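You operate a simulated robot arm through the tools that you are given. There is no shell and no other tool. Be economical: measure what you need, move in short steps, check, and stop when the job is done.

The job below is to be done with a simulated robot arm. You get a single attempt, and the scene is never put back.

JOB
Crimp both top corners of the filter in the crimper.
Fine: one clip each; it ends in the nest, the slide drawn back.

The check looks at the end state, three seconds after you hand in, the way a careful person would. Anything else that was tipped, shoved, dropped, spilled or broken makes it a failure.

ROBOT AND FRAMES
A 6-joint arm with a two-finger parallel gripper, fixed in place. Base frame: the origin is at the foot of the arm, x ahead of it, y to its left, z up; the work surface is at about z = 0. Lengths are in mm, angles in degrees, forces in N, time in s.
With the tool pointing down near the work surface it reaches from about 120 to 500 mm from the base axis. Its first joint turns from -72.0 to 72.0 degrees. Payload 0.65 kg.
The TCP is the grasp point between the finger pads, 25 mm short of the fingertips. In the tool frame z runs along the fingers and y along their closing line. Largest opening 76 mm; finger width 18, thickness 10; the body of the gripper, 36 by 78 mm, starts 45 mm behind the TCP.
Orientation is told as [roll, pitch, yaw] about the base's x, y, z axes, in that order, counted from this pose: with the fingers straight down and closing along the base's y, the tool's x points along the base's -x, its y along +y and its z along -z.

CONTROLS
- The arm moves only by the tool servo_tool. Its argument "targets" is a list of rows, each an object (a shift or turn left out is 0, a gripper value left out holds the last) with "jaw": the finger opening in cm, from 0 to 7.6; "dp": the shift along the tool's x, y, z in cm, a list of three; "angular": the turn, a rotation vector about the tool's x, y, z in degrees, a list of three. In form: [{"jaw": jaw, "dp": [x, y, z], "angular": [rx, ry, rz]}, ...]. A call has 1 to 20 rows; each row is the pose to reach, as a shift and turn from the pose commanded when the call began, along the tool's axes at that moment. A row lasts 0.2 s, in which the tool goes at most 50 mm and 8.6 degrees; a call with a longer step from one row to the next is refused whole, and so is a gripper value outside its range. Where a pose cannot be reached the arm comes as near as it can. A force on the tool above 70 N (or 10 N above the force at the start of the call, whichever is more), or a blocked arm, ends the call early, and 0.2 s more pass. Each finger travels about 108 mm/s and halts on what it meets, pressing with about 33 N; the grip force reading is that of the motor and also rises with nothing between the fingers. The clock runs only during rows and for 0.2 s after the last one: add rows that repeat a pose to give the fingers time. The reply holds the time, the measured pose of the TCP, the force on the tool along the base axes, the opening and the grip force, in the units named above and with some noise, with the torque about the TCP (base axes, N m) and any sound that the robot's microphone picked up.
- Cameras (640 x 400 px; columns grow to the right, rows downward): "scene" is fixed at [82.8, 305, 406.8]; the picture's right is [-0.40, -0.92, 0.00], its down [-0.50, 0.22, -0.84] and it looks along [0.77, -0.33, -0.55] (base axes); focal length 214 px, centre (320, 200). "wrist" rides on the gripper at [58, 11, -81] in the tool frame; the picture's right is [-0.18, 0.98, 0.00], its down [-0.75, -0.14, -0.64] and it looks along [-0.63, -0.12, 0.77] (tool axes); focal length 243 px, centre (320, 200). There is no depth. A picture from a camera that has moved, and an enlarged one, comes with that camera's place and axes in the base frame and with its lens.
- snapshot(camera): a new picture of that camera. No time passes.
- inspect(camera, box): a new picture of the part [left, top, right, bottom] of that camera's present view, enlarged. No time passes.
- job_done(): hands the job in; it is judged then, once.

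Go step by step. Nothing tells you positions but the pictures and the camera data: compare them with the known pose of the tool, close in by small moves and look again before you grip or let go. The budget is 120 turns and 64 pictures, counting those below and the enlarged ones. Unless the task says otherwise, let go and move clear before handing in, and close with one line.

The tools are called after "Request:" as a command line: name --argument value ..., lists and objects as JSON in quotes. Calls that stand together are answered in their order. servo_tool: Moves the arm, as the interface text tells. Its arguments: {"type":"object","properties":{"targets":{"type":"array","items":{"type":"object","properties":{"jaw":{"type":"number"},"dp":{"type":"array","items":{"type":"number"}},"angular":{"type":"array","items":{"type":"number"}}}}}},"required":["targets"]} The other tools are called the same way: snapshot (camera) takes a picture; inspect (camera, box) takes an enlarged picture of a part of a camera's view; job_done () hands the job in.

At the start:

```text
clock: 0.0
tool_pos: [262.9, -19.7, 390.7]
tcp_rot: [0.1, -0.1, 0.1]
force: [0.6, 0.1, 0.2]
ft_torque: [-0.01, 0.0, 0.0]
width: 75.6
grasp_force: 0.0
```

scene: 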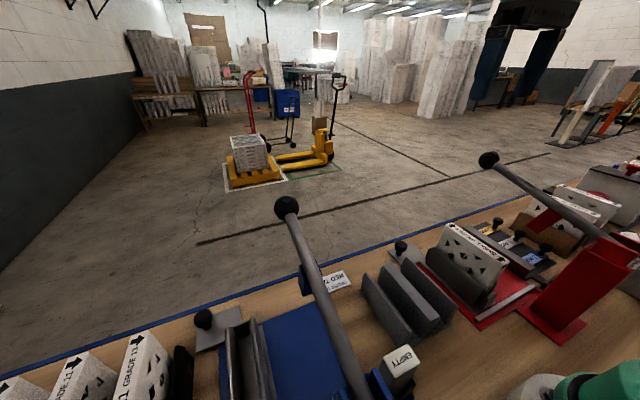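
wrist: 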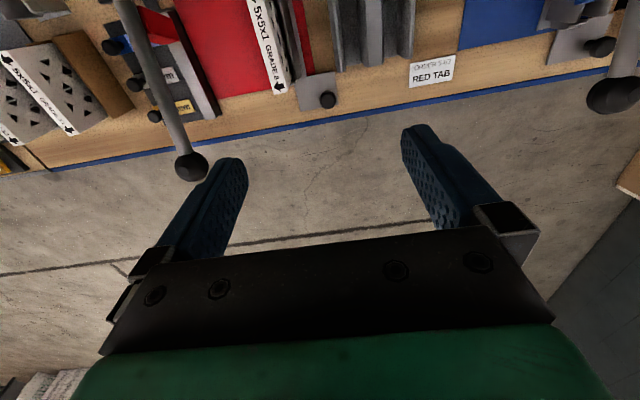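

I see a blue press on the left, a red press on the right, with filters, slides and labels. I'll look closer at each before moving.

Request:
inspect --camera "scene" --box '[360, 180, 640, 355]'

Request:
inspect --camera "scene" --box '[160, 190, 440, 400]'

Request:
inspect --camera "wrist" --box '[0, 0, 320, 200]'

Request:
inspect --camera "wrist" --box '[320, 0, 640, 200]'

```text
2.29 times, centred on (500, 268) of scene
camera zoom: at [82.8, 305.0, 406.8], right [-0.4, -0.92, 0.0], down [-0.5, 0.22, -0.84], along [0.77, -0.33, -0.55], focal length 490 px, centre (-91, 46)
```

zoom: 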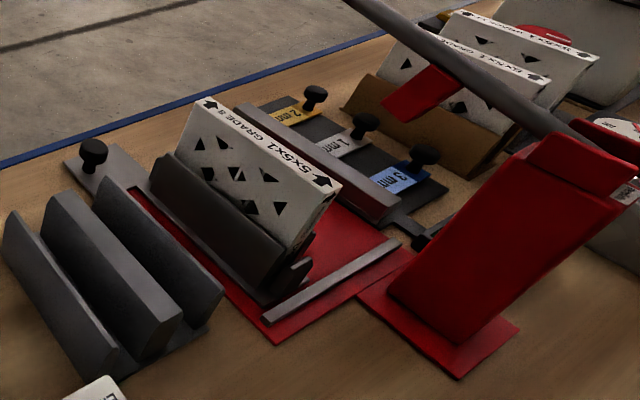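

```text
1.90 times, centred on (300, 295) of scene
camera zoom: at [82.8, 305.0, 406.8], right [-0.4, -0.92, 0.0], down [-0.5, 0.22, -0.84], along [0.77, -0.33, -0.55], focal length 408 px, centre (358, 19)
```

zoom: 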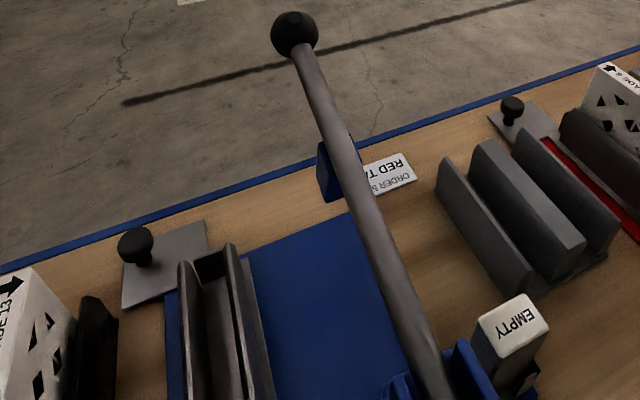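

```text
2.00 times, centred on (160, 100) of wrist
camera zoom: at [203.6, -8.2, 472.8], right [0.18, 0.98, 0.0], down [0.75, -0.14, 0.64], along [0.63, -0.12, -0.77], focal length 485 px, centre (640, 400)
```

zoom: 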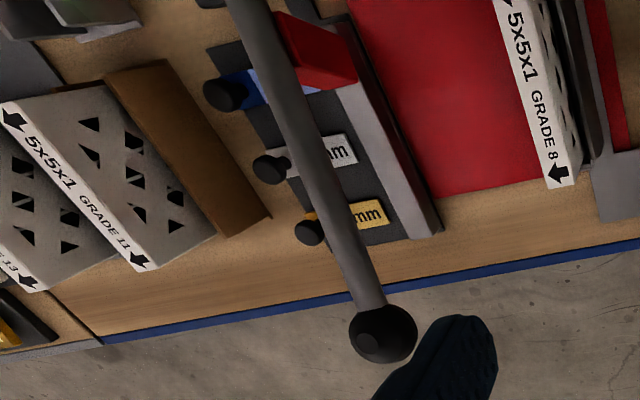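

```text
2.00 times, centred on (480, 100) of wrist
camera zoom: at [203.6, -8.2, 472.8], right [0.18, 0.98, 0.0], down [0.75, -0.14, 0.64], along [0.63, -0.12, -0.77], focal length 485 px, centre (0, 400)
```

zoom: 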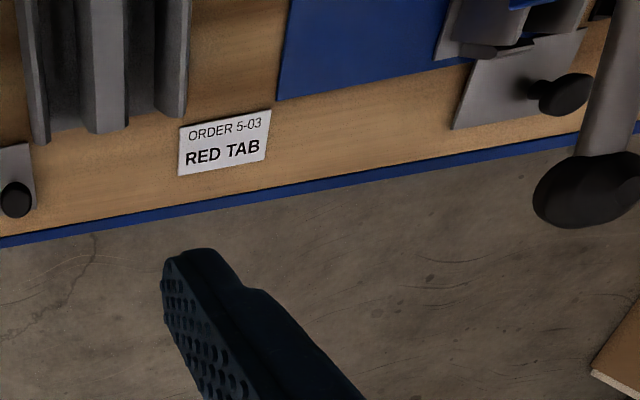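

The red station holds a GRADE 8 filter in its slide nest; the blue one is labelled EMPTY, and the card says RED TAB. I'll move back and to the right, staying high, for a better look at the red station.

Request:
servo_tool --targets '[{"dp": [3, -3, 0]}, {"dp": [6, -6, 0]}, {"dp": [9, -8, 0]}, {"dp": [11, -10, 0]}, {"dp": [11, -10, 0]}]'

Request:
snapshot --camera "wrist"

```text
clock: 1.2
tool_pos: [151.3, -116.9, 392.8]
tcp_rot: [0.0, 0.0, 0.0]
force: [0.7, 0.5, 0.3]
ft_torque: [0.01, 0.03, 0.02]
width: 76.0
grasp_force: 0.2
```

```text
57 pictures are left
camera wrist: at [93.3, -107.2, 473.4], right [0.18, 0.98, 0.0], down [0.75, -0.14, 0.64], along [0.63, -0.12, -0.77], focal length 243 px, centre (320, 200)
```

wrist: 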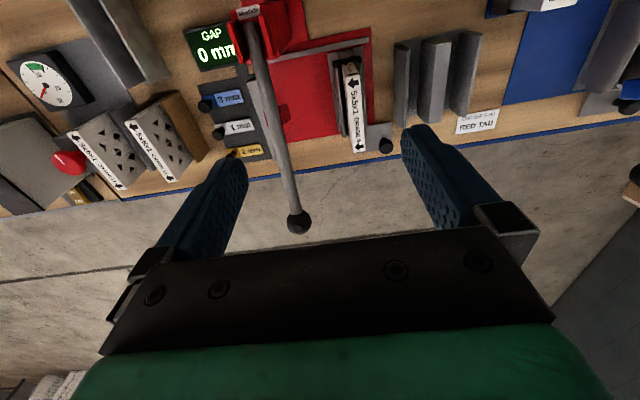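

Request:
inspect --camera "wrist" --box '[180, 0, 420, 160]'

Request:
inspect --camera "wrist" --box '[0, 30, 210, 200]'

```text
2.50 times, centred on (300, 80) of wrist
camera zoom: at [93.3, -107.2, 473.4], right [0.18, 0.98, 0.0], down [0.75, -0.14, 0.64], along [0.63, -0.12, -0.77], focal length 606 px, centre (370, 500)
```

zoom: 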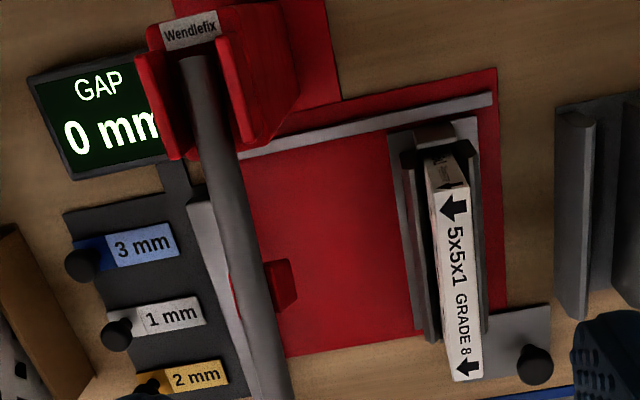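

```text
2.35 times, centred on (105, 115) of wrist
camera zoom: at [93.3, -107.2, 473.4], right [0.18, 0.98, 0.0], down [0.75, -0.14, 0.64], along [0.63, -0.12, -0.77], focal length 571 px, centre (826, 400)
```

zoom: 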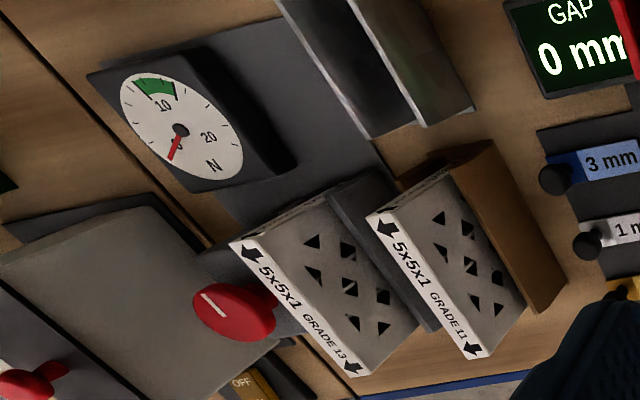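

The red crimper has a slide with a knob, a lever with a crimp head at about (194,-168,175), and a GAP display with 1/2/3 mm tabs. I'll go closer to read the small details.

Request:
servo_tool --targets '[{"dp": [1, 0, 4]}, {"dp": [2, 0, 8]}, {"dp": [2.5, -2, 10]}, {"dp": [2.5, -2, 10]}]'

Request:
snapshot --camera "wrist"

Request:
inspect --camera "wrist" --box '[140, 0, 300, 130]'

Request:
inspect --camera "wrist" --box '[280, 0, 440, 130]'

```text
clock: 2.2
tool_pos: [127.3, -140.0, 291.5]
tcp_rot: [0.0, 0.0, -0.1]
force: [-1.2, 0.6, -0.4]
ft_torque: [-0.02, 0.03, -0.04]
width: 75.9
grasp_force: 0.0
```

```text
54 pictures are left
camera wrist: at [69.3, -128.2, 372.5], right [0.18, 0.98, 0.0], down [0.75, -0.14, 0.64], along [0.63, -0.12, -0.77], focal length 243 px, centre (320, 200)
```

wrist: 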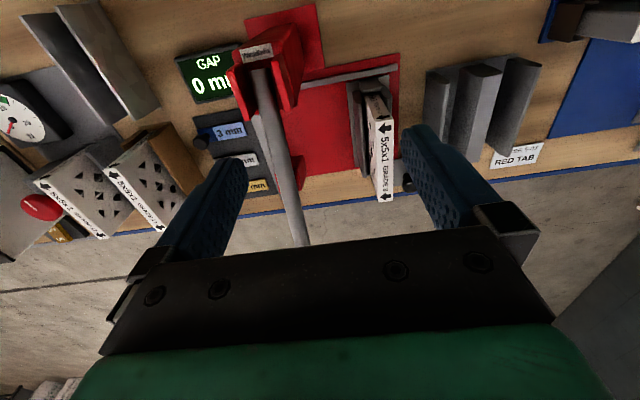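

```text
3.08 times, centred on (220, 65) of wrist
camera zoom: at [69.3, -128.2, 372.5], right [0.18, 0.98, 0.0], down [0.75, -0.14, 0.64], along [0.63, -0.12, -0.77], focal length 746 px, centre (628, 615)
```

zoom: 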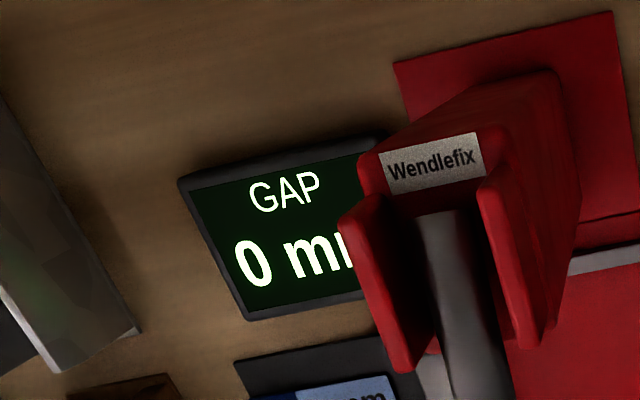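

```text
3.08 times, centred on (360, 65) of wrist
camera zoom: at [69.3, -128.2, 372.5], right [0.18, 0.98, 0.0], down [0.75, -0.14, 0.64], along [0.63, -0.12, -0.77], focal length 746 px, centre (197, 615)
```

zoom: 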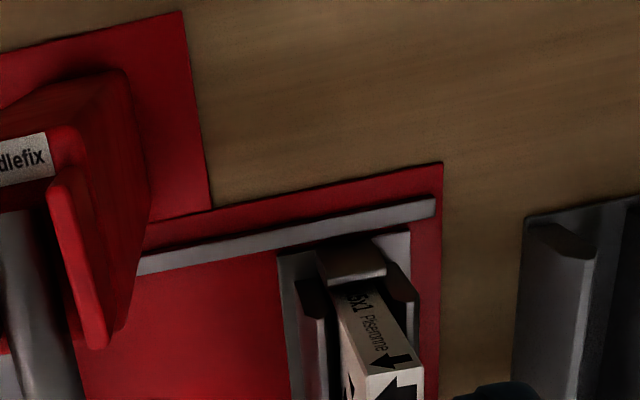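

I judge the slide knob to be near (345,-18,30), the filter top at z≈117 along x 178–295 at y≈-85, and the lever ball near (325,-181,233). Plan: push the slide under the head with closed fingers on the knob's +y side. First I'll approach over the knob and look.

Request:
servo_tool --targets '[{"dp": [0, 4, 0]}, {"dp": [-2, 8, 0]}, {"dp": [-6, 12, 0]}, {"dp": [-10, 15, 0]}, {"dp": [-14, 16, 2]}, {"dp": [-18, 16.5, 5]}, {"dp": [-21, 16.5, 9]}, {"dp": [-21.5, 16.5, 12]}, {"dp": [-21.5, 16.5, 13]}, {"dp": [-21.5, 16.5, 13]}]'

Request:
snapshot --camera "wrist"

Request:
snapshot --camera "scene"

```text
refused: row 3 steps farther than a row can; nothing moved
```

```text
51 pictures are left
camera wrist: at [69.3, -128.2, 372.5], right [0.18, 0.98, 0.0], down [0.75, -0.14, 0.64], along [0.63, -0.12, -0.77], focal length 243 px, centre (320, 200)
```

wrist: 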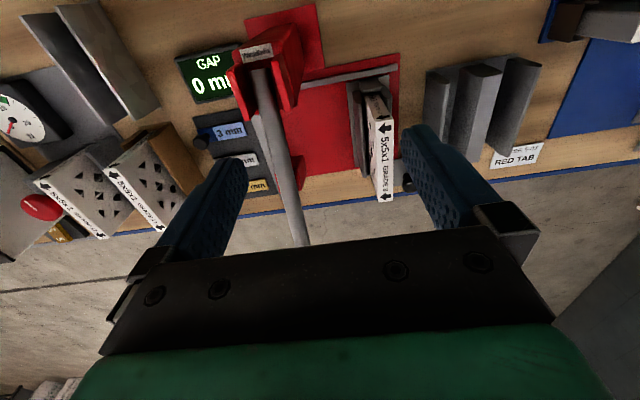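

```text
50 pictures are left
```

scene: 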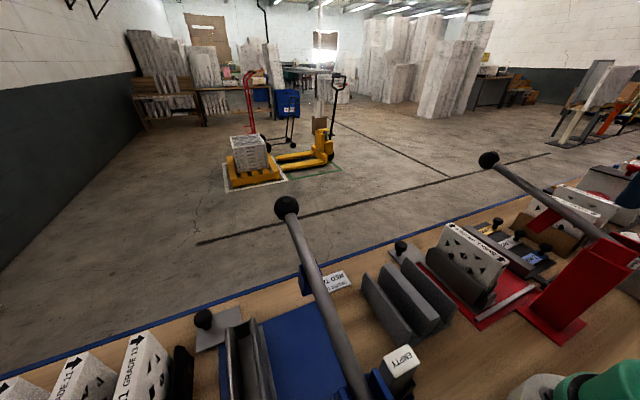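

The move was refused for a step that was too long. I'll repeat it with shorter steps; the arm hasn't moved.

Request:
servo_tool --targets '[{"dp": [0, 4, 0]}, {"dp": [-1, 8, 0]}, {"dp": [-4, 11, 0]}, {"dp": [-7, 14, 0]}, {"dp": [-11, 16, 0]}, {"dp": [-15, 16.5, 1]}, {"dp": [-18.5, 16.5, 3]}, {"dp": [-21, 16.5, 6]}, {"dp": [-21.5, 16.5, 10]}, {"dp": [-21.5, 16.5, 13]}, {"dp": [-21.5, 16.5, 13], "jaw": 0}, {"dp": [-21.5, 16.5, 13], "jaw": 0}]'

```text
clock: 4.8
tool_pos: [343.0, 22.4, 159.8]
tcp_rot: [0.1, 0.0, 0.0]
force: [1.4, -0.2, -0.6]
ft_torque: [0.0, 0.0, -0.01]
width: 0.0
grasp_force: 23.8
```

Request:
snapshot --camera "wrist"

Request:
snapshot --camera "scene"

```text
49 pictures are left
camera wrist: at [284.3, 34.7, 242.1], right [0.18, 0.98, 0.0], down [0.75, -0.14, 0.64], along [0.63, -0.12, -0.77], focal length 243 px, centre (320, 200)
```

wrist: 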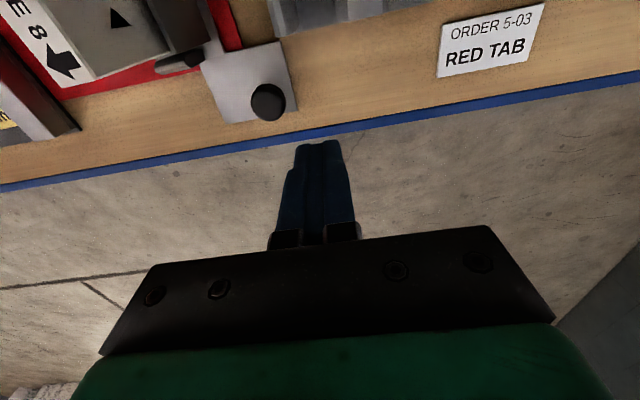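

```text
48 pictures are left
```

scene: 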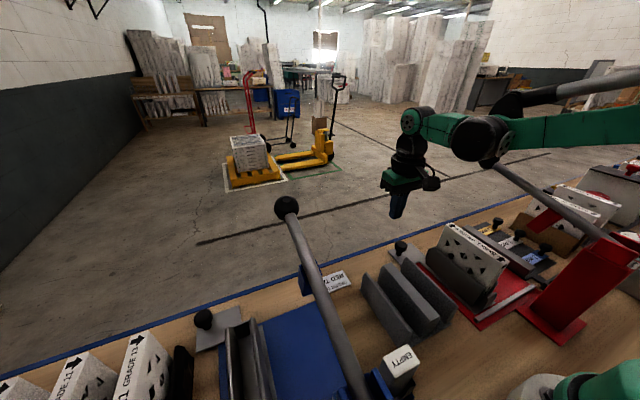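

The knob is near (343,-20) with a 26–28 mm cap, and the closed fingers are clear on its +y side. I'll descend beside it to tip height of about 11 mm.

Request:
servo_tool --targets '[{"dp": [0, 0, 4]}, {"dp": [0, 0, 8]}, {"dp": [0, 0, 11]}, {"dp": [0, 0, 12.4]}, {"dp": [0, 0, 12.4]}]'

Request:
snapshot --camera "wrist"

```text
clock: 6.0
tool_pos: [342.9, 26.6, 38.1]
tcp_rot: [0.1, -0.2, -0.1]
force: [0.6, 0.0, -0.3]
ft_torque: [0.01, -0.06, 0.01]
width: 0.0
grasp_force: 23.4
```

```text
47 pictures are left
camera wrist: at [284.3, 37.7, 118.9], right [0.18, 0.98, 0.0], down [0.75, -0.14, 0.64], along [0.63, -0.12, -0.77], focal length 243 px, centre (320, 200)
```

wrist: 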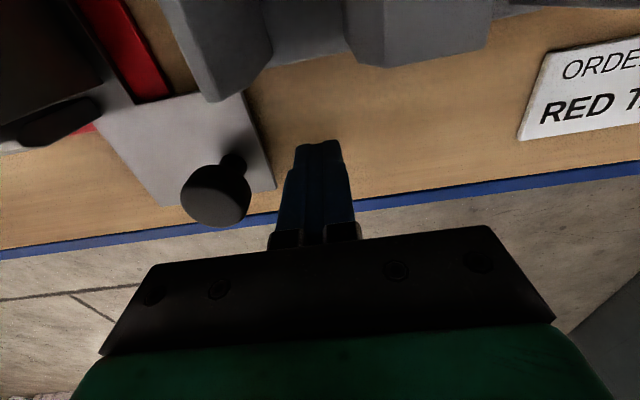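

The knob cap is at (343,-22,33), radius about 15. I'll push slowly toward -y.

Request:
servo_tool --targets '[{"dp": [0, -1, 0]}, {"dp": [0, -1.8, 0]}, {"dp": [0, -2.4, 0]}, {"dp": [0, -3, 0]}, {"dp": [0, -3.6, 0]}, {"dp": [0, -4.2, 0]}, {"dp": [0, -4.8, 0]}, {"dp": [0, -5.4, 0]}, {"dp": [0, -5.4, 0]}]'

Request:
snapshot --camera "wrist"

Request:
inspect --camera "scene" --box '[360, 140, 640, 355]'

```text
clock: 8.0
tool_pos: [343.1, -26.7, 39.2]
tcp_rot: [0.1, 0.0, 0.0]
force: [-0.3, -0.3, 0.2]
ft_torque: [-0.03, -0.04, 0.0]
width: 0.0
grasp_force: 23.3
```

```text
46 pictures are left
camera wrist: at [284.5, -16.5, 119.5], right [0.18, 0.98, 0.0], down [0.75, -0.14, 0.64], along [0.63, -0.12, -0.77], focal length 243 px, centre (320, 200)
```

wrist: 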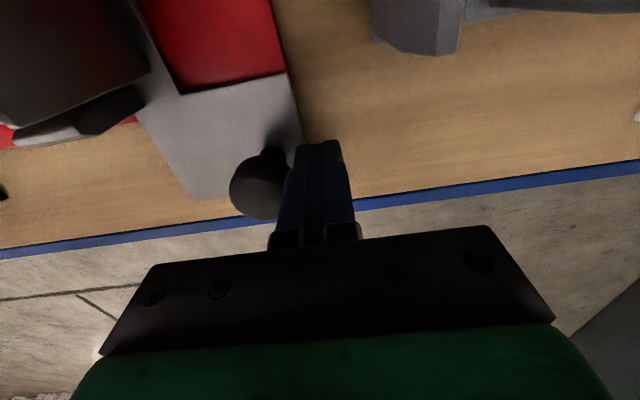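

```text
1.86 times, centred on (500, 248) of scene
camera zoom: at [82.8, 305.0, 406.8], right [-0.4, -0.92, 0.0], down [-0.5, 0.22, -0.84], along [0.77, -0.33, -0.55], focal length 399 px, centre (-15, 112)
```

zoom: 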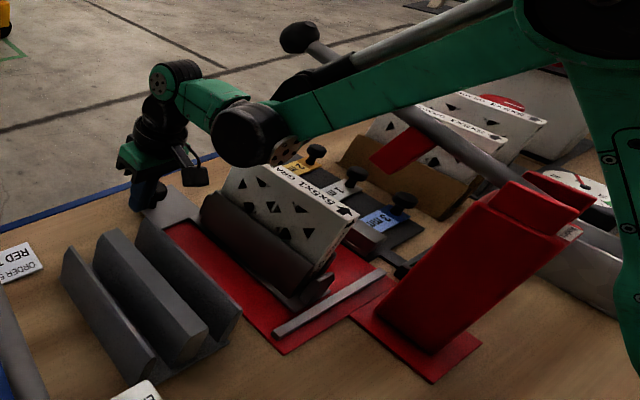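

The slide is moving along cleanly with the knob. I'll continue pushing toward the stop.

Request:
servo_tool --targets '[{"dp": [0, -0.8, 0]}, {"dp": [0, -1.6, 0]}, {"dp": [0, -2.4, 0]}, {"dp": [0, -3.0, 0]}, {"dp": [0, -3.6, 0]}, {"dp": [0, -4.2, 0]}, {"dp": [0, -4.8, 0]}, {"dp": [0, -5.4, 0]}, {"dp": [0, -5.4, 0]}]'

Request:
snapshot --camera "wrist"

Request:
inspect --camera "scene" --box '[360, 140, 640, 355]'

```text
clock: 10.0
tool_pos: [342.3, -81.9, 36.4]
tcp_rot: [0.0, 0.0, 0.0]
force: [0.5, -1.0, 0.7]
ft_torque: [-0.01, -0.02, -0.04]
width: 0.0
grasp_force: 23.9
```

```text
44 pictures are left
camera wrist: at [283.3, -70.7, 118.7], right [0.18, 0.98, 0.0], down [0.75, -0.14, 0.64], along [0.63, -0.12, -0.77], focal length 243 px, centre (320, 200)
```

wrist: 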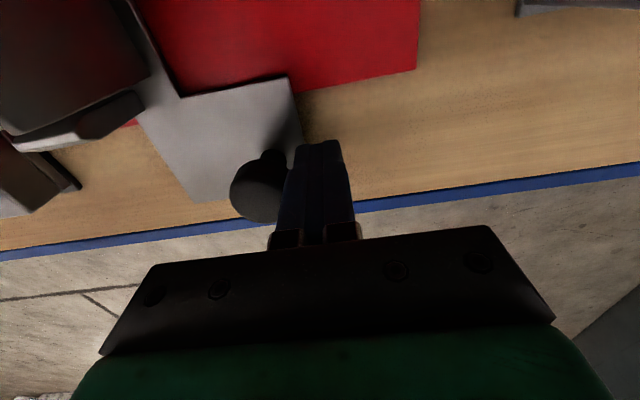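

```text
1.86 times, centred on (500, 248) of scene
camera zoom: at [82.8, 305.0, 406.8], right [-0.4, -0.92, 0.0], down [-0.5, 0.22, -0.84], along [0.77, -0.33, -0.55], focal length 399 px, centre (-15, 112)
```

zoom: 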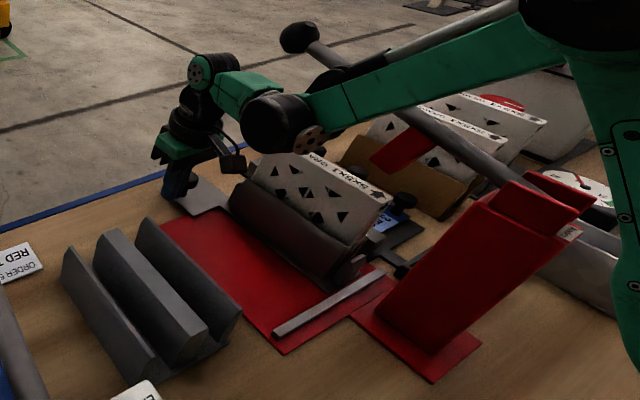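

Not yet at the stop (no force). I'll push in small increments until I feel the fence.

Request:
servo_tool --targets '[{"dp": [0, -0.3, 0]}, {"dp": [0, -0.6, 0]}, {"dp": [0, -0.9, 0]}, {"dp": [0, -1.2, 0]}, {"dp": [0, -1.5, 0]}, {"dp": [0, -1.5, 0]}]'

Request:
snapshot --camera "wrist"

```text
clock: 11.4
tool_pos: [342.7, -95.8, 37.7]
tcp_rot: [0.3, 0.1, 0.1]
force: [3.1, 17.9, -0.2]
ft_torque: [0.0, 0.0, 0.06]
width: 0.2
grasp_force: 23.6
```

```text
42 pictures are left
camera wrist: at [283.8, -85.0, 119.1], right [0.18, 0.98, 0.0], down [0.75, -0.14, 0.64], along [0.63, -0.11, -0.77], focal length 243 px, centre (320, 200)
```

wrist: 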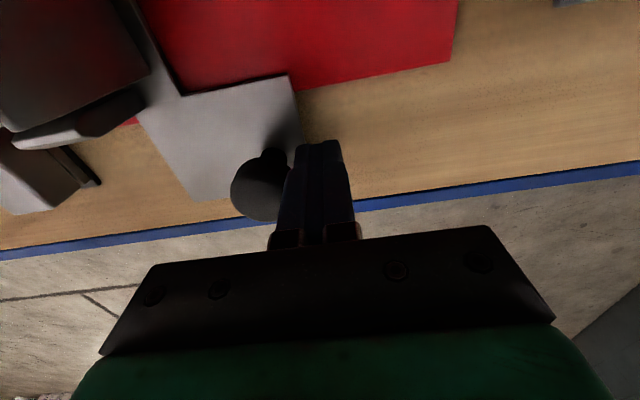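

The slide reached its stop (18 N reaction). I'll back off and rise to look down at the filter under the head.

Request:
servo_tool --targets '[{"dp": [0, 2, 0]}, {"dp": [0, 4, 0]}, {"dp": [0, 5, -4]}, {"dp": [0, 5, -8]}, {"dp": [1, 6, -12]}, {"dp": [4, 7, -15]}, {"dp": [8, 8, -17]}, {"dp": [12, 8, -19]}, {"dp": [15, 7, -22]}, {"dp": [17, 5, -25]}, {"dp": [19, 4, -26]}, {"dp": [19, 4, -26]}]'

Request:
snapshot --camera "wrist"

Request:
inspect --camera "scene" --box '[420, 140, 640, 300]'

```text
clock: 14.0
tool_pos: [148.5, -57.4, 297.6]
tcp_rot: [-0.1, 0.0, 0.0]
force: [0.6, 0.3, 0.5]
ft_torque: [0.01, -0.04, 0.04]
width: 0.0
grasp_force: 23.7
```

```text
41 pictures are left
camera wrist: at [90.9, -45.7, 379.1], right [0.18, 0.98, 0.0], down [0.75, -0.14, 0.64], along [0.63, -0.12, -0.77], focal length 243 px, centre (320, 200)
```

wrist: 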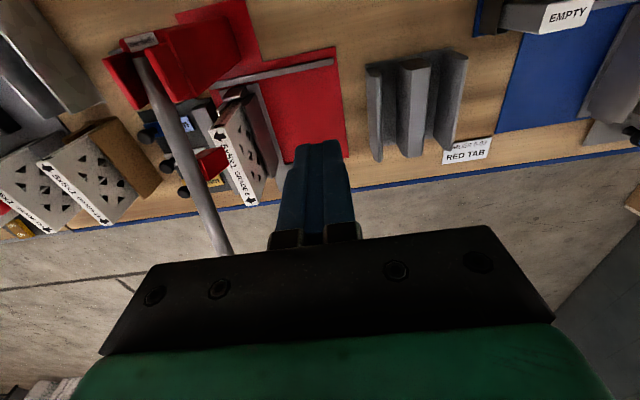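

```text
2.50 times, centred on (530, 220) of scene
camera zoom: at [82.8, 305.0, 406.8], right [-0.4, -0.92, 0.0], down [-0.5, 0.22, -0.84], along [0.77, -0.33, -0.55], focal length 536 px, centre (-205, 150)
```

zoom: 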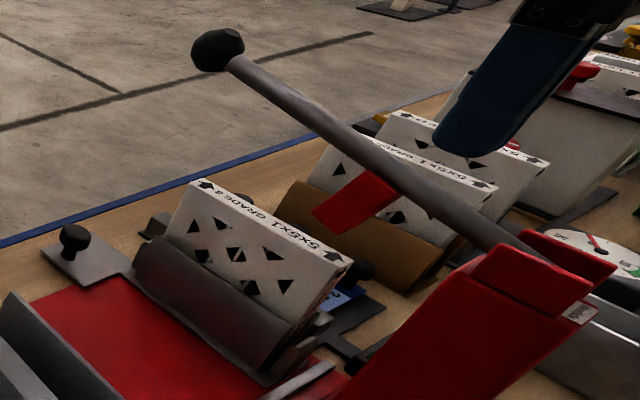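

The filter's near corner sits below the red head. I'll check the GAP display from further right, then go to the lever ball.

Request:
servo_tool --targets '[{"dp": [0, -4, -1], "jaw": 7}, {"dp": [0, -8, -1]}, {"dp": [0, -12, -1]}, {"dp": [0, -14, -1]}, {"dp": [0, -14, -1]}]'

Request:
inspect --camera "wrist" --box '[130, 0, 450, 200]'

```text
clock: 15.2
tool_pos: [152.5, -198.8, 307.8]
tcp_rot: [0.0, 0.0, 0.0]
force: [0.2, 0.4, -0.1]
ft_torque: [0.02, -0.01, 0.0]
width: 70.0
grasp_force: 0.1
```

```text
2.00 times, centred on (290, 100) of wrist
camera zoom: at [93.5, -187.2, 388.6], right [0.18, 0.98, 0.0], down [0.75, -0.14, 0.64], along [0.63, -0.12, -0.77], focal length 485 px, centre (380, 400)
```

zoom: 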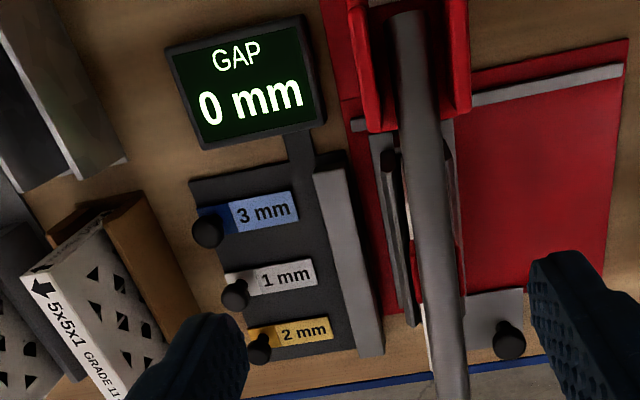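

The GAP unit is a separate fixture reading 0 mm and needs no change. I'll go above the lever ball and look.

Request:
servo_tool --targets '[{"dp": [-4, 0.5, 0]}, {"dp": [-8, 1, 0]}, {"dp": [-12, 1.5, 0]}, {"dp": [-15, 1.8, 0]}, {"dp": [-17.3, 1.8, 0]}, {"dp": [-17.3, 1.8, 0]}]'

Request:
snapshot --camera "wrist"

Request:
snapshot --camera "scene"

```text
clock: 16.6
tool_pos: [325.5, -177.3, 306.0]
tcp_rot: [0.0, 0.0, 0.0]
force: [0.3, 0.3, -0.3]
ft_torque: [0.01, 0.0, 0.01]
width: 70.2
grasp_force: 0.0
```

```text
38 pictures are left
camera wrist: at [267.8, -166.7, 388.6], right [0.18, 0.98, 0.0], down [0.75, -0.14, 0.64], along [0.63, -0.12, -0.77], focal length 243 px, centre (320, 200)
```

wrist: 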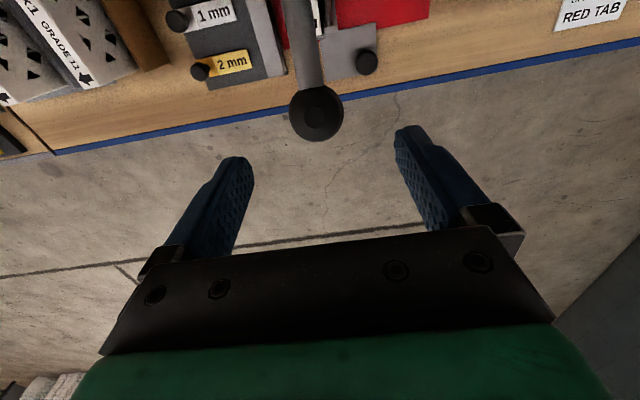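

```text
37 pictures are left
```

scene: 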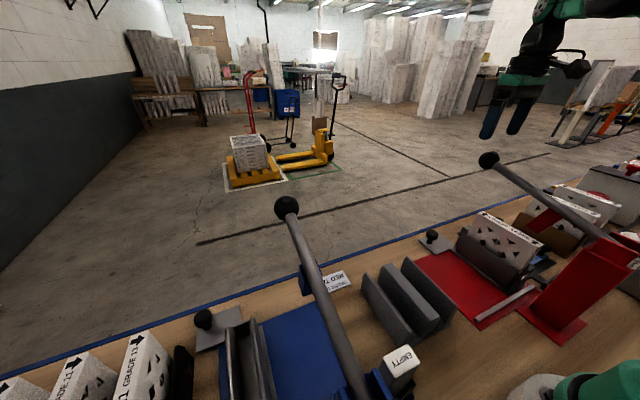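

The ball is at (324,-180,233), 34 mm across, centred between the open fingers. I'll lower around it and close.

Request:
servo_tool --targets '[{"dp": [0.15, -0.25, 3]}, {"dp": [0.15, -0.25, 5.5]}, {"dp": [0.15, -0.25, 7.3]}, {"dp": [0.15, -0.25, 7.3]}, {"dp": [0.15, -0.25, 7.3], "jaw": 4.2}, {"dp": [0.15, -0.25, 7.3], "jaw": 3}, {"dp": [0.15, -0.25, 7.3], "jaw": 2.4}]'

Request:
snapshot --camera "wrist"

```text
clock: 18.2
tool_pos: [324.8, -179.7, 235.4]
tcp_rot: [0.2, 0.1, 0.0]
force: [-4.5, 18.9, -4.6]
ft_torque: [-0.04, -0.17, 0.0]
width: 34.5
grasp_force: 45.2
```

```text
36 pictures are left
camera wrist: at [265.9, -169.2, 315.8], right [0.18, 0.98, 0.0], down [0.75, -0.14, 0.64], along [0.63, -0.11, -0.77], focal length 243 px, centre (320, 200)
```

wrist: 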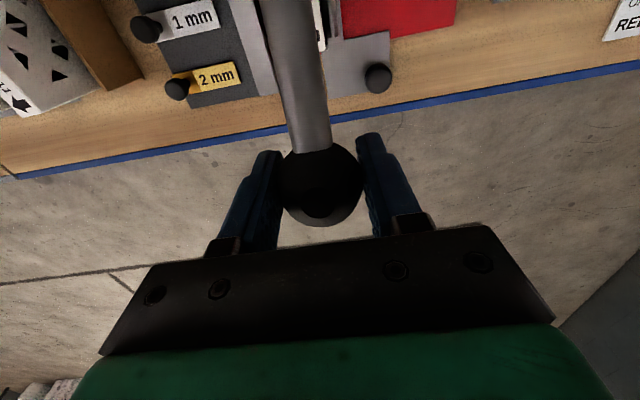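

The ball is gripped with some side load; I'll relieve it 1.5 mm in +y and start pulling the lever down along its arc.

Request:
servo_tool --targets '[{"dp": [0, 0.15, 0]}, {"dp": [-0.1, 0.15, 0.6]}, {"dp": [-0.25, 0.15, 1.2]}, {"dp": [-0.4, 0.15, 2.0]}, {"dp": [-0.5, 0.15, 2.8]}, {"dp": [-0.55, 0.15, 3.6]}, {"dp": [-0.6, 0.15, 4.4]}, {"dp": [-0.6, 0.15, 5.0]}]'

Request:
inspect --camera "scene" --box '[420, 120, 640, 300]'

```text
clock: 20.0
tool_pos: [330.2, -180.5, 182.8]
tcp_rot: [0.1, 0.0, 0.0]
force: [0.3, 25.2, 11.0]
ft_torque: [-0.05, 1.12, 0.02]
width: 34.5
grasp_force: 44.7
```

```text
2.22 times, centred on (530, 210) of scene
camera zoom: at [82.8, 305.0, 406.8], right [-0.4, -0.92, 0.0], down [-0.5, 0.22, -0.84], along [0.77, -0.33, -0.55], focal length 477 px, centre (-147, 178)
```

zoom: 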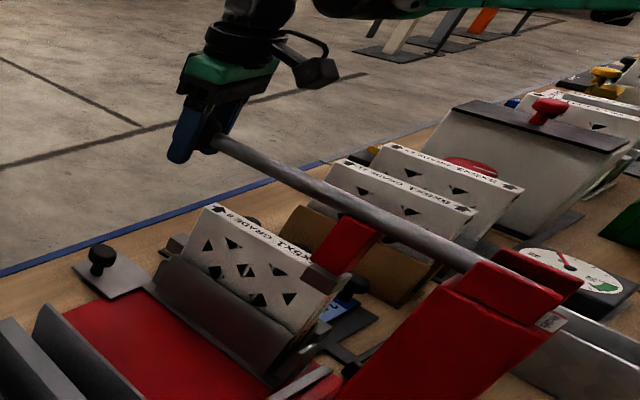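

The head has come down to just above the filter's near corner. I'll keep pulling slowly until it clips.

Request:
servo_tool --targets '[{"dp": [0, -0.2, 0.5]}, {"dp": [0.05, -0.2, 1.0]}, {"dp": [0.1, -0.2, 1.5]}, {"dp": [0.15, -0.2, 2.0]}, {"dp": [0.2, -0.2, 2.5]}, {"dp": [0.25, -0.2, 3.0]}, {"dp": [0.3, -0.2, 3.5]}]'

Request:
inspect --camera "scene" --box '[420, 120, 640, 300]'

```text
clock: 21.6
tool_pos: [329.0, -180.7, 149.6]
tcp_rot: [0.4, -0.2, 0.3]
force: [5.8, 50.2, 47.7]
ft_torque: [-1.1, 0.66, 0.23]
width: 34.6
grasp_force: 45.1
```

```text
2.22 times, centred on (530, 210) of scene
camera zoom: at [82.7, 305.1, 406.7], right [-0.4, -0.92, 0.0], down [-0.5, 0.22, -0.84], along [0.77, -0.33, -0.54], focal length 477 px, centre (-147, 178)
```

zoom: 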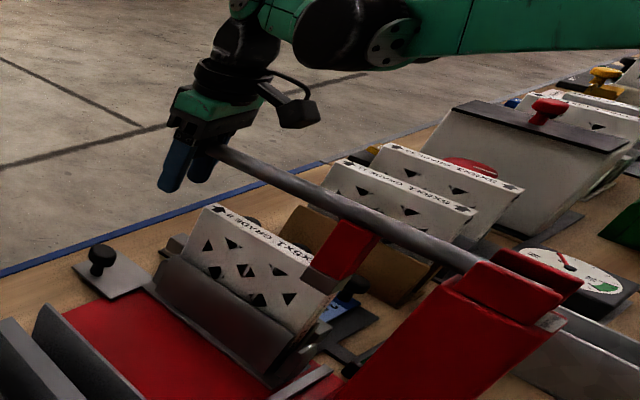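

The side force shows the lever is more to +y, and the ball seems to have slid up toward the palm. I'll look through the wrist camera.

Request:
snapshot --camera "wrist"

Request:
inspect --camera "scene" --box '[480, 180, 600, 260]'

```text
33 pictures are left
camera wrist: at [268.8, -169.6, 231.1], right [0.18, 0.98, 0.01], down [0.75, -0.14, 0.65], along [0.64, -0.11, -0.76], focal length 243 px, centre (320, 200)
```

wrist: 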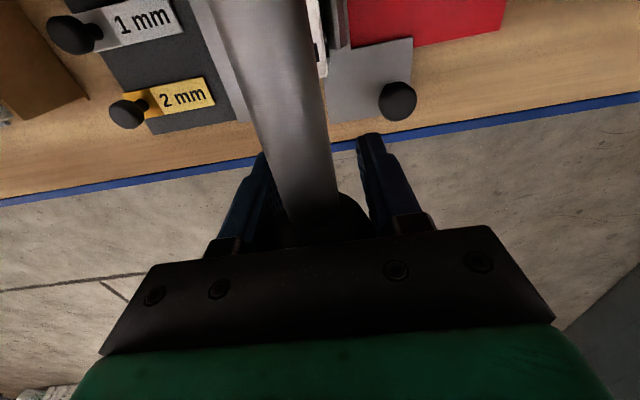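

```text
5.00 times, centred on (540, 220) of scene
camera zoom: at [82.7, 305.1, 406.7], right [-0.4, -0.92, 0.0], down [-0.5, 0.22, -0.84], along [0.77, -0.33, -0.54], focal length 1072 px, centre (-780, 100)
```

zoom: 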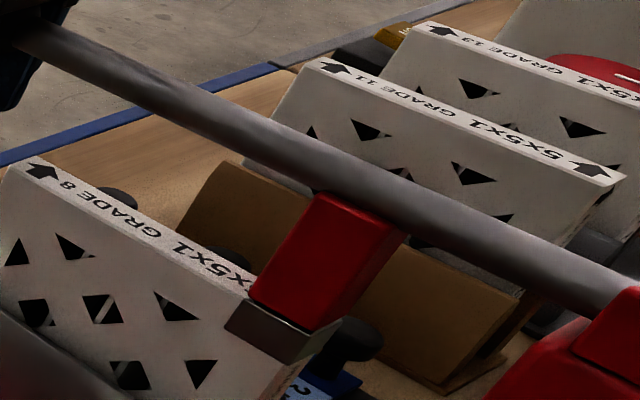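

The head now sits on the near corner with a dark clip piece under it, and the ball is near the palm. I'll relieve the side load and press a little further, watching for force or a click.

Request:
servo_tool --targets '[{"dp": [0, 0.2, 0]}, {"dp": [0, 0.4, 0]}, {"dp": [0, 0.4, 0.2]}, {"dp": [0, 0.4, 0.4]}]'

Request:
inspect --camera "scene" --box '[480, 180, 600, 260]'

```text
clock: 22.4
tool_pos: [326.9, -180.0, 149.0]
tcp_rot: [-0.2, -0.3, -0.2]
force: [-3.0, 2.2, 41.7]
ft_torque: [0.16, -0.41, 0.03]
width: 34.6
grasp_force: 44.9
stopped in row 4: the force on the tool passed its limit at 85 N (the readings are from after the stop); the commanded pose is now the measured one
```

```text
5.00 times, centred on (540, 220) of scene
camera zoom: at [82.7, 305.0, 406.8], right [-0.4, -0.92, 0.0], down [-0.5, 0.22, -0.84], along [0.77, -0.33, -0.54], focal length 1072 px, centre (-780, 100)
```

zoom: 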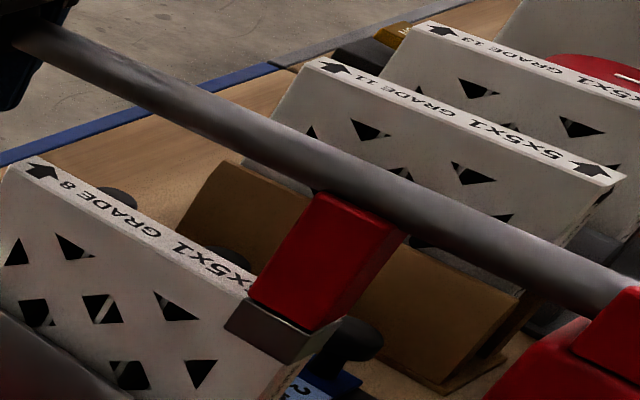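

The lever is against a hard end (85 N peak, no more travel), so the stroke is complete. I'll raise the lever back and look for the clip.

Request:
servo_tool --targets '[{"dp": [0, 0, -0.8]}, {"dp": [0, 0, -1.6]}, {"dp": [0, 0, -2.4]}, {"dp": [0, 0, -3.2]}, {"dp": [0, 0, -4.0]}, {"dp": [0.1, 0, -4.8]}, {"dp": [0.2, 0, -5.6]}, {"dp": [0.2, 0, -5.6]}]'

Request:
inspect --camera "scene" --box '[440, 130, 640, 280]'

```text
clock: 24.2
tool_pos: [326.4, -180.4, 206.1]
tcp_rot: [-0.1, -0.3, -0.2]
force: [-9.3, 28.2, -2.8]
ft_torque: [-0.65, -0.88, 0.0]
width: 34.5
grasp_force: 44.5
```

```text
2.67 times, centred on (540, 205) of scene
camera zoom: at [82.8, 305.0, 406.8], right [-0.4, -0.92, 0.0], down [-0.5, 0.22, -0.84], along [0.77, -0.33, -0.55], focal length 572 px, centre (-267, 187)
```

zoom: 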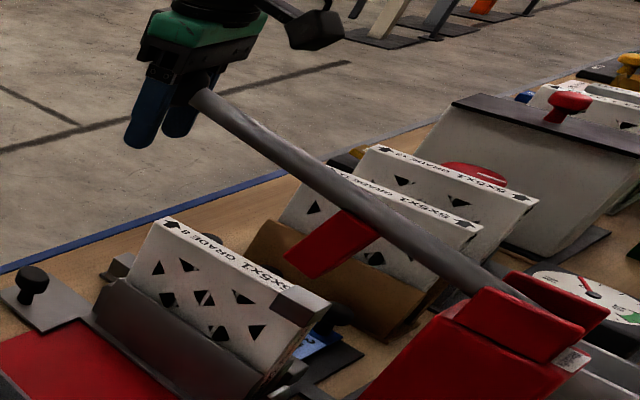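

A metal clip is now on the near corner, and the lever is back up. I'll release the ball and rise clear, then draw the slide back.

Request:
servo_tool --targets '[{"dp": [0, 0, 0], "jaw": 5}, {"dp": [0, 0, 0], "jaw": 7}, {"dp": [0, 0, 0], "jaw": 7}, {"dp": [0, 0, -3]}, {"dp": [0, 0, -7]}, {"dp": [0, 0, -11]}, {"dp": [0, 0, -11]}]'

Request:
snapshot --camera "wrist"

```text
clock: 25.8
tool_pos: [323.9, -179.2, 314.2]
tcp_rot: [-0.3, -0.3, -0.2]
force: [0.8, 0.0, 0.4]
ft_torque: [-0.01, -0.03, -0.04]
width: 69.9
grasp_force: 0.0
```

```text
29 pictures are left
camera wrist: at [265.0, -166.6, 395.6], right [0.19, 0.98, 0.0], down [0.75, -0.14, 0.65], along [0.64, -0.12, -0.76], focal length 243 px, centre (320, 200)
```

wrist: 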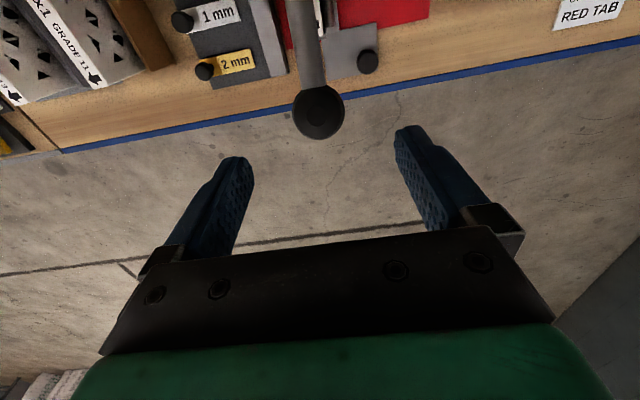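

The lever stays up. The knob is now at about (343,-119); I'll straddle it with open jaws from the +y-biased side and draw the slide back.

Request:
servo_tool --targets '[{"dp": [-0.5, 4, 0], "jaw": 7.6}, {"dp": [-1.5, 7.5, 2]}, {"dp": [-1.9, 7.8, 6]}, {"dp": [-1.9, 7.8, 10]}, {"dp": [-1.9, 7.8, 14]}, {"dp": [-1.9, 7.8, 17]}, {"dp": [-1.9, 7.8, 17]}]'

Request:
snapshot --camera "wrist"

```text
clock: 27.4
tool_pos: [345.3, -103.2, 145.1]
tcp_rot: [-0.4, -0.3, -0.2]
force: [0.3, -0.2, 1.1]
ft_torque: [0.0, -0.02, 0.0]
width: 76.0
grasp_force: 0.1
```

```text
28 pictures are left
camera wrist: at [285.8, -90.9, 226.1], right [0.19, 0.98, 0.0], down [0.75, -0.14, 0.65], along [0.64, -0.12, -0.76], focal length 243 px, centre (320, 200)
```

wrist: 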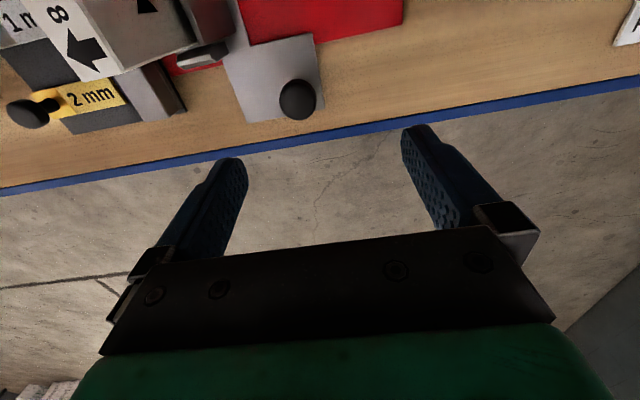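

The knob is centred as expected. I'll descend and draw back toward +y, then press gently to the back stop.

Request:
servo_tool --targets '[{"dp": [0, 0, 4]}, {"dp": [0, 0, 8]}, {"dp": [0, 0, 10.7]}, {"dp": [0, 0, 10.7]}, {"dp": [0, 0.6, 10.7]}, {"dp": [0, 1.2, 10.7]}, {"dp": [0, 2, 10.7]}, {"dp": [0, 2.8, 10.7]}, {"dp": [0, 3.6, 10.7]}, {"dp": [0, 4.4, 10.7]}, {"dp": [0, 5.2, 10.7]}, {"dp": [0, 6, 10.7]}, {"dp": [0, 6.8, 10.7]}, {"dp": [0, 7.6, 10.7]}, {"dp": [0, 8.4, 10.7]}, {"dp": [0, 9.2, 10.7]}, {"dp": [0, 9.5, 10.7]}, {"dp": [0, 9.5, 10.7]}]'

Request:
snapshot --camera "wrist"

```text
clock: 31.2
tool_pos: [345.7, -8.7, 37.7]
tcp_rot: [-0.3, -0.2, -0.3]
force: [-0.3, -0.2, 0.2]
ft_torque: [0.0, 0.02, -0.01]
width: 75.9
grasp_force: 0.1
```

```text
27 pictures are left
camera wrist: at [286.5, 4.0, 118.3], right [0.19, 0.98, 0.0], down [0.75, -0.14, 0.65], along [0.64, -0.12, -0.76], focal length 243 px, centre (320, 200)
```

wrist: 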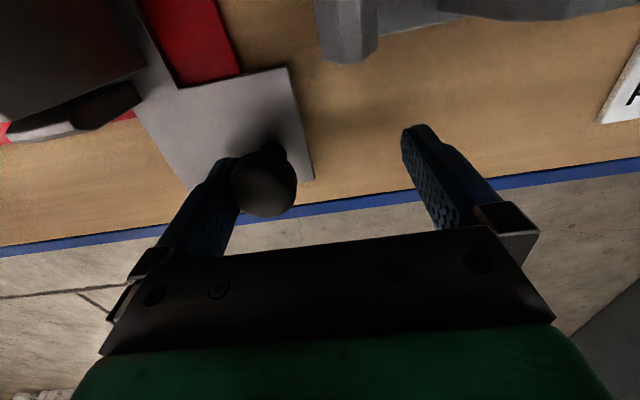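

The slide is nearly back; I'll nudge on until it stops.

Request:
servo_tool --targets '[{"dp": [0, 0.4, 0]}, {"dp": [0, 0.8, 0]}, {"dp": [0, 1.1, 0]}, {"dp": [0, 1.4, 0]}, {"dp": [0, 1.4, 0]}]'

```text
clock: 32.4
tool_pos: [346.2, 4.3, 37.4]
tcp_rot: [-0.4, -0.3, -0.3]
force: [2.6, -20.1, -2.4]
ft_torque: [-0.03, -0.06, 0.1]
width: 76.1
grasp_force: 0.3
```

Back stop reached (-20 N). I'll lift off and move over the filter to locate it accurately.

Request:
servo_tool --targets '[{"dp": [0, -0.8, 0]}, {"dp": [0, -0.8, -4]}, {"dp": [0, -0.8, -8]}, {"dp": [0, -0.8, -12]}, {"dp": [0, -0.8, -16]}, {"dp": [0.5, -1, -19]}, {"dp": [4, -3, -19]}, {"dp": [7.5, -6, -19]}, {"dp": [11, -9, -19]}, {"dp": [11, -9, -19]}]'

Request:
snapshot --camera "wrist"

Request:
inspect --camera "scene" --box '[380, 160, 580, 340]'

```text
clock: 34.6
tool_pos: [231.6, -82.5, 228.1]
tcp_rot: [-0.3, -0.3, -0.1]
force: [-0.3, 0.3, 0.6]
ft_torque: [0.03, -0.01, 0.01]
width: 76.0
grasp_force: 0.1
```

```text
26 pictures are left
camera wrist: at [173.4, -70.6, 309.3], right [0.19, 0.98, 0.0], down [0.75, -0.14, 0.65], along [0.64, -0.12, -0.76], focal length 243 px, centre (320, 200)
```

wrist: 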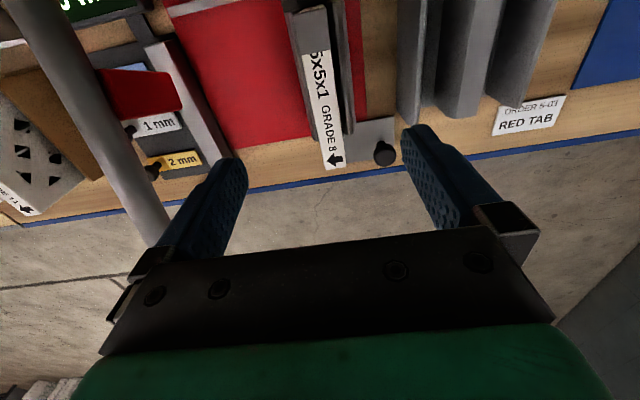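

```text
2.22 times, centred on (480, 250) of scene
camera zoom: at [82.8, 305.0, 406.8], right [-0.4, -0.92, 0.0], down [-0.5, 0.22, -0.84], along [0.77, -0.33, -0.55], focal length 477 px, centre (-36, 89)
```

zoom: 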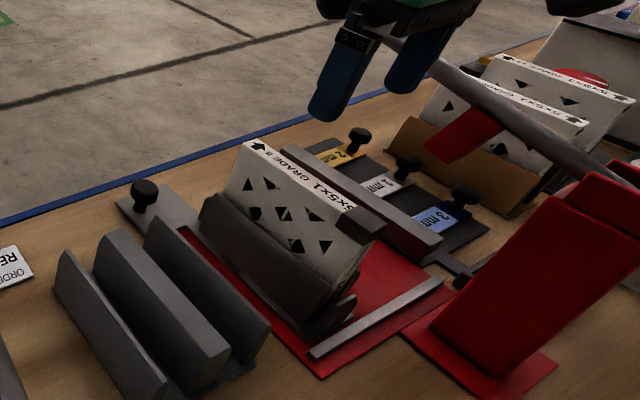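

The clip is on, and the slide is back. The filter spans x≈187–297, y≈-81, top z≈116, with nest walls up to about 52. I'll descend astride the filter with open jaws and check before closing.

Request:
servo_tool --targets '[{"dp": [-0.9, 0.1, 4]}, {"dp": [-0.9, 0.1, 8]}, {"dp": [-0.9, 0.1, 12]}, {"dp": [-0.9, 0.1, 13.8]}, {"dp": [-0.9, 0.1, 13.8]}]'

Request:
snapshot --camera "wrist"

Request:
inspect --camera "scene" --box '[400, 180, 540, 300]'

```text
clock: 35.8
tool_pos: [244.0, -81.4, 88.9]
tcp_rot: [-0.3, -0.3, -0.2]
force: [0.2, 0.1, -0.2]
ft_torque: [-0.01, 0.0, 0.01]
width: 76.1
grasp_force: 0.1
```

```text
24 pictures are left
camera wrist: at [184.0, -70.6, 170.3], right [0.19, 0.98, 0.0], down [0.75, -0.14, 0.65], along [0.64, -0.12, -0.76], focal length 243 px, centre (320, 200)
```

wrist: 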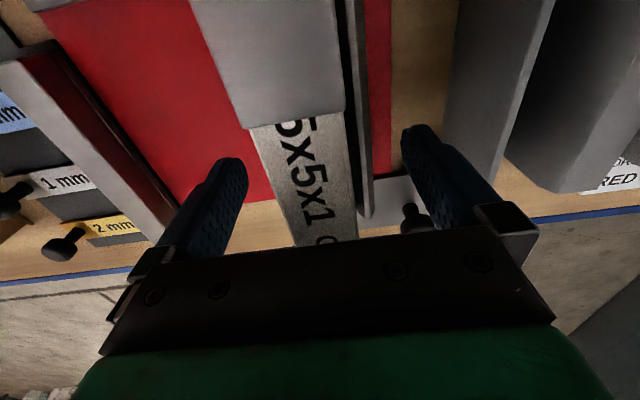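

```text
3.33 times, centred on (470, 240) of scene
camera zoom: at [82.8, 305.0, 406.8], right [-0.4, -0.92, 0.0], down [-0.5, 0.22, -0.84], along [0.77, -0.33, -0.55], focal length 715 px, centre (-180, 67)
```

zoom: 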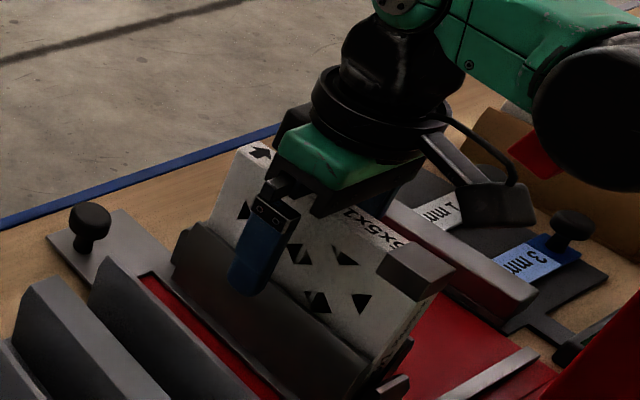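

The fingers straddle the filter well (TCP x≈244, clip ends at x≈204). I'll close gently.

Request:
servo_tool --targets '[{"dp": [0, 0, 0], "jaw": 4}, {"dp": [0, 0, 0], "jaw": 2.8}, {"dp": [0, 0, 0], "jaw": 2.2}, {"dp": [0, 0, 0], "jaw": 1.8}, {"dp": [0, 0, 0], "jaw": 1.8}]'

```text
clock: 37.0
tool_pos: [243.2, -82.2, 89.6]
tcp_rot: [-0.4, -0.4, -0.1]
force: [1.0, -0.1, -0.2]
ft_torque: [0.0, -0.03, 0.0]
width: 19.3
grasp_force: 32.8
```

Gripped at 19.3 mm with no side force. I'll lift straight up and check.

Request:
servo_tool --targets '[{"dp": [0, 0, -1]}, {"dp": [0, 0, -3]}, {"dp": [0, 0, -6]}, {"dp": [0, 0, -9]}, {"dp": [0, 0, -12]}, {"dp": [0, 0, -15]}, {"dp": [0, 0, -16]}, {"dp": [0, 0, -16]}]'

Request:
snapshot --camera "scene"

```text
clock: 38.8
tool_pos: [243.7, -80.8, 248.1]
tcp_rot: [-0.3, -0.3, -0.3]
force: [-0.5, -0.3, -0.4]
ft_torque: [0.02, 0.02, -0.03]
width: 19.6
grasp_force: 33.5
```

```text
22 pictures are left
```

scene: 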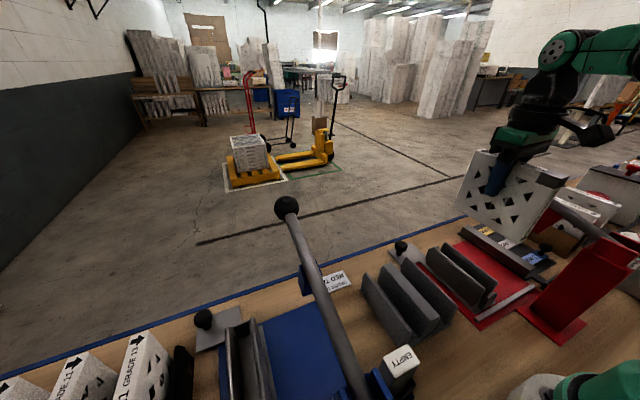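

The filter is held level and the nest is now empty. I'll zoom in to measure the filter in the grip and the nest.

Request:
inspect --camera "scene" --box '[420, 130, 600, 240]'

Request:
inspect --camera "scene" --box '[390, 215, 550, 325]'

```text
3.56 times, centred on (510, 185) of scene
camera zoom: at [82.8, 305.0, 406.8], right [-0.4, -0.92, 0.0], down [-0.5, 0.22, -0.84], along [0.77, -0.33, -0.55], focal length 763 px, centre (-356, 253)
```

zoom: 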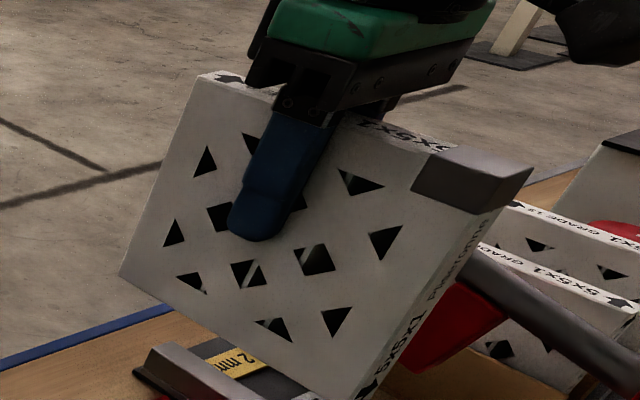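

```text
3.64 times, centred on (470, 270) of scene
camera zoom: at [82.8, 305.0, 406.8], right [-0.4, -0.92, 0.0], down [-0.5, 0.22, -0.84], along [0.77, -0.33, -0.55], focal length 780 px, centre (-226, -54)
```

zoom: 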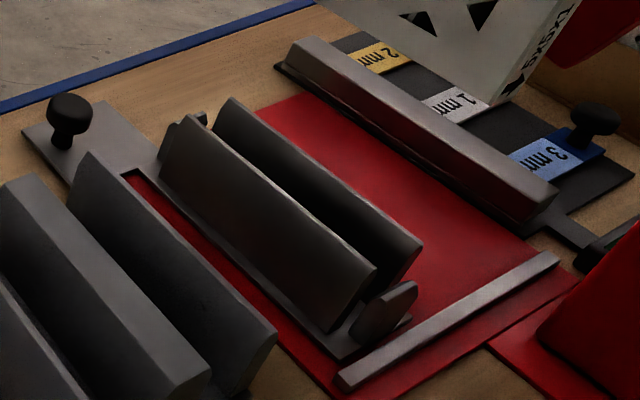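

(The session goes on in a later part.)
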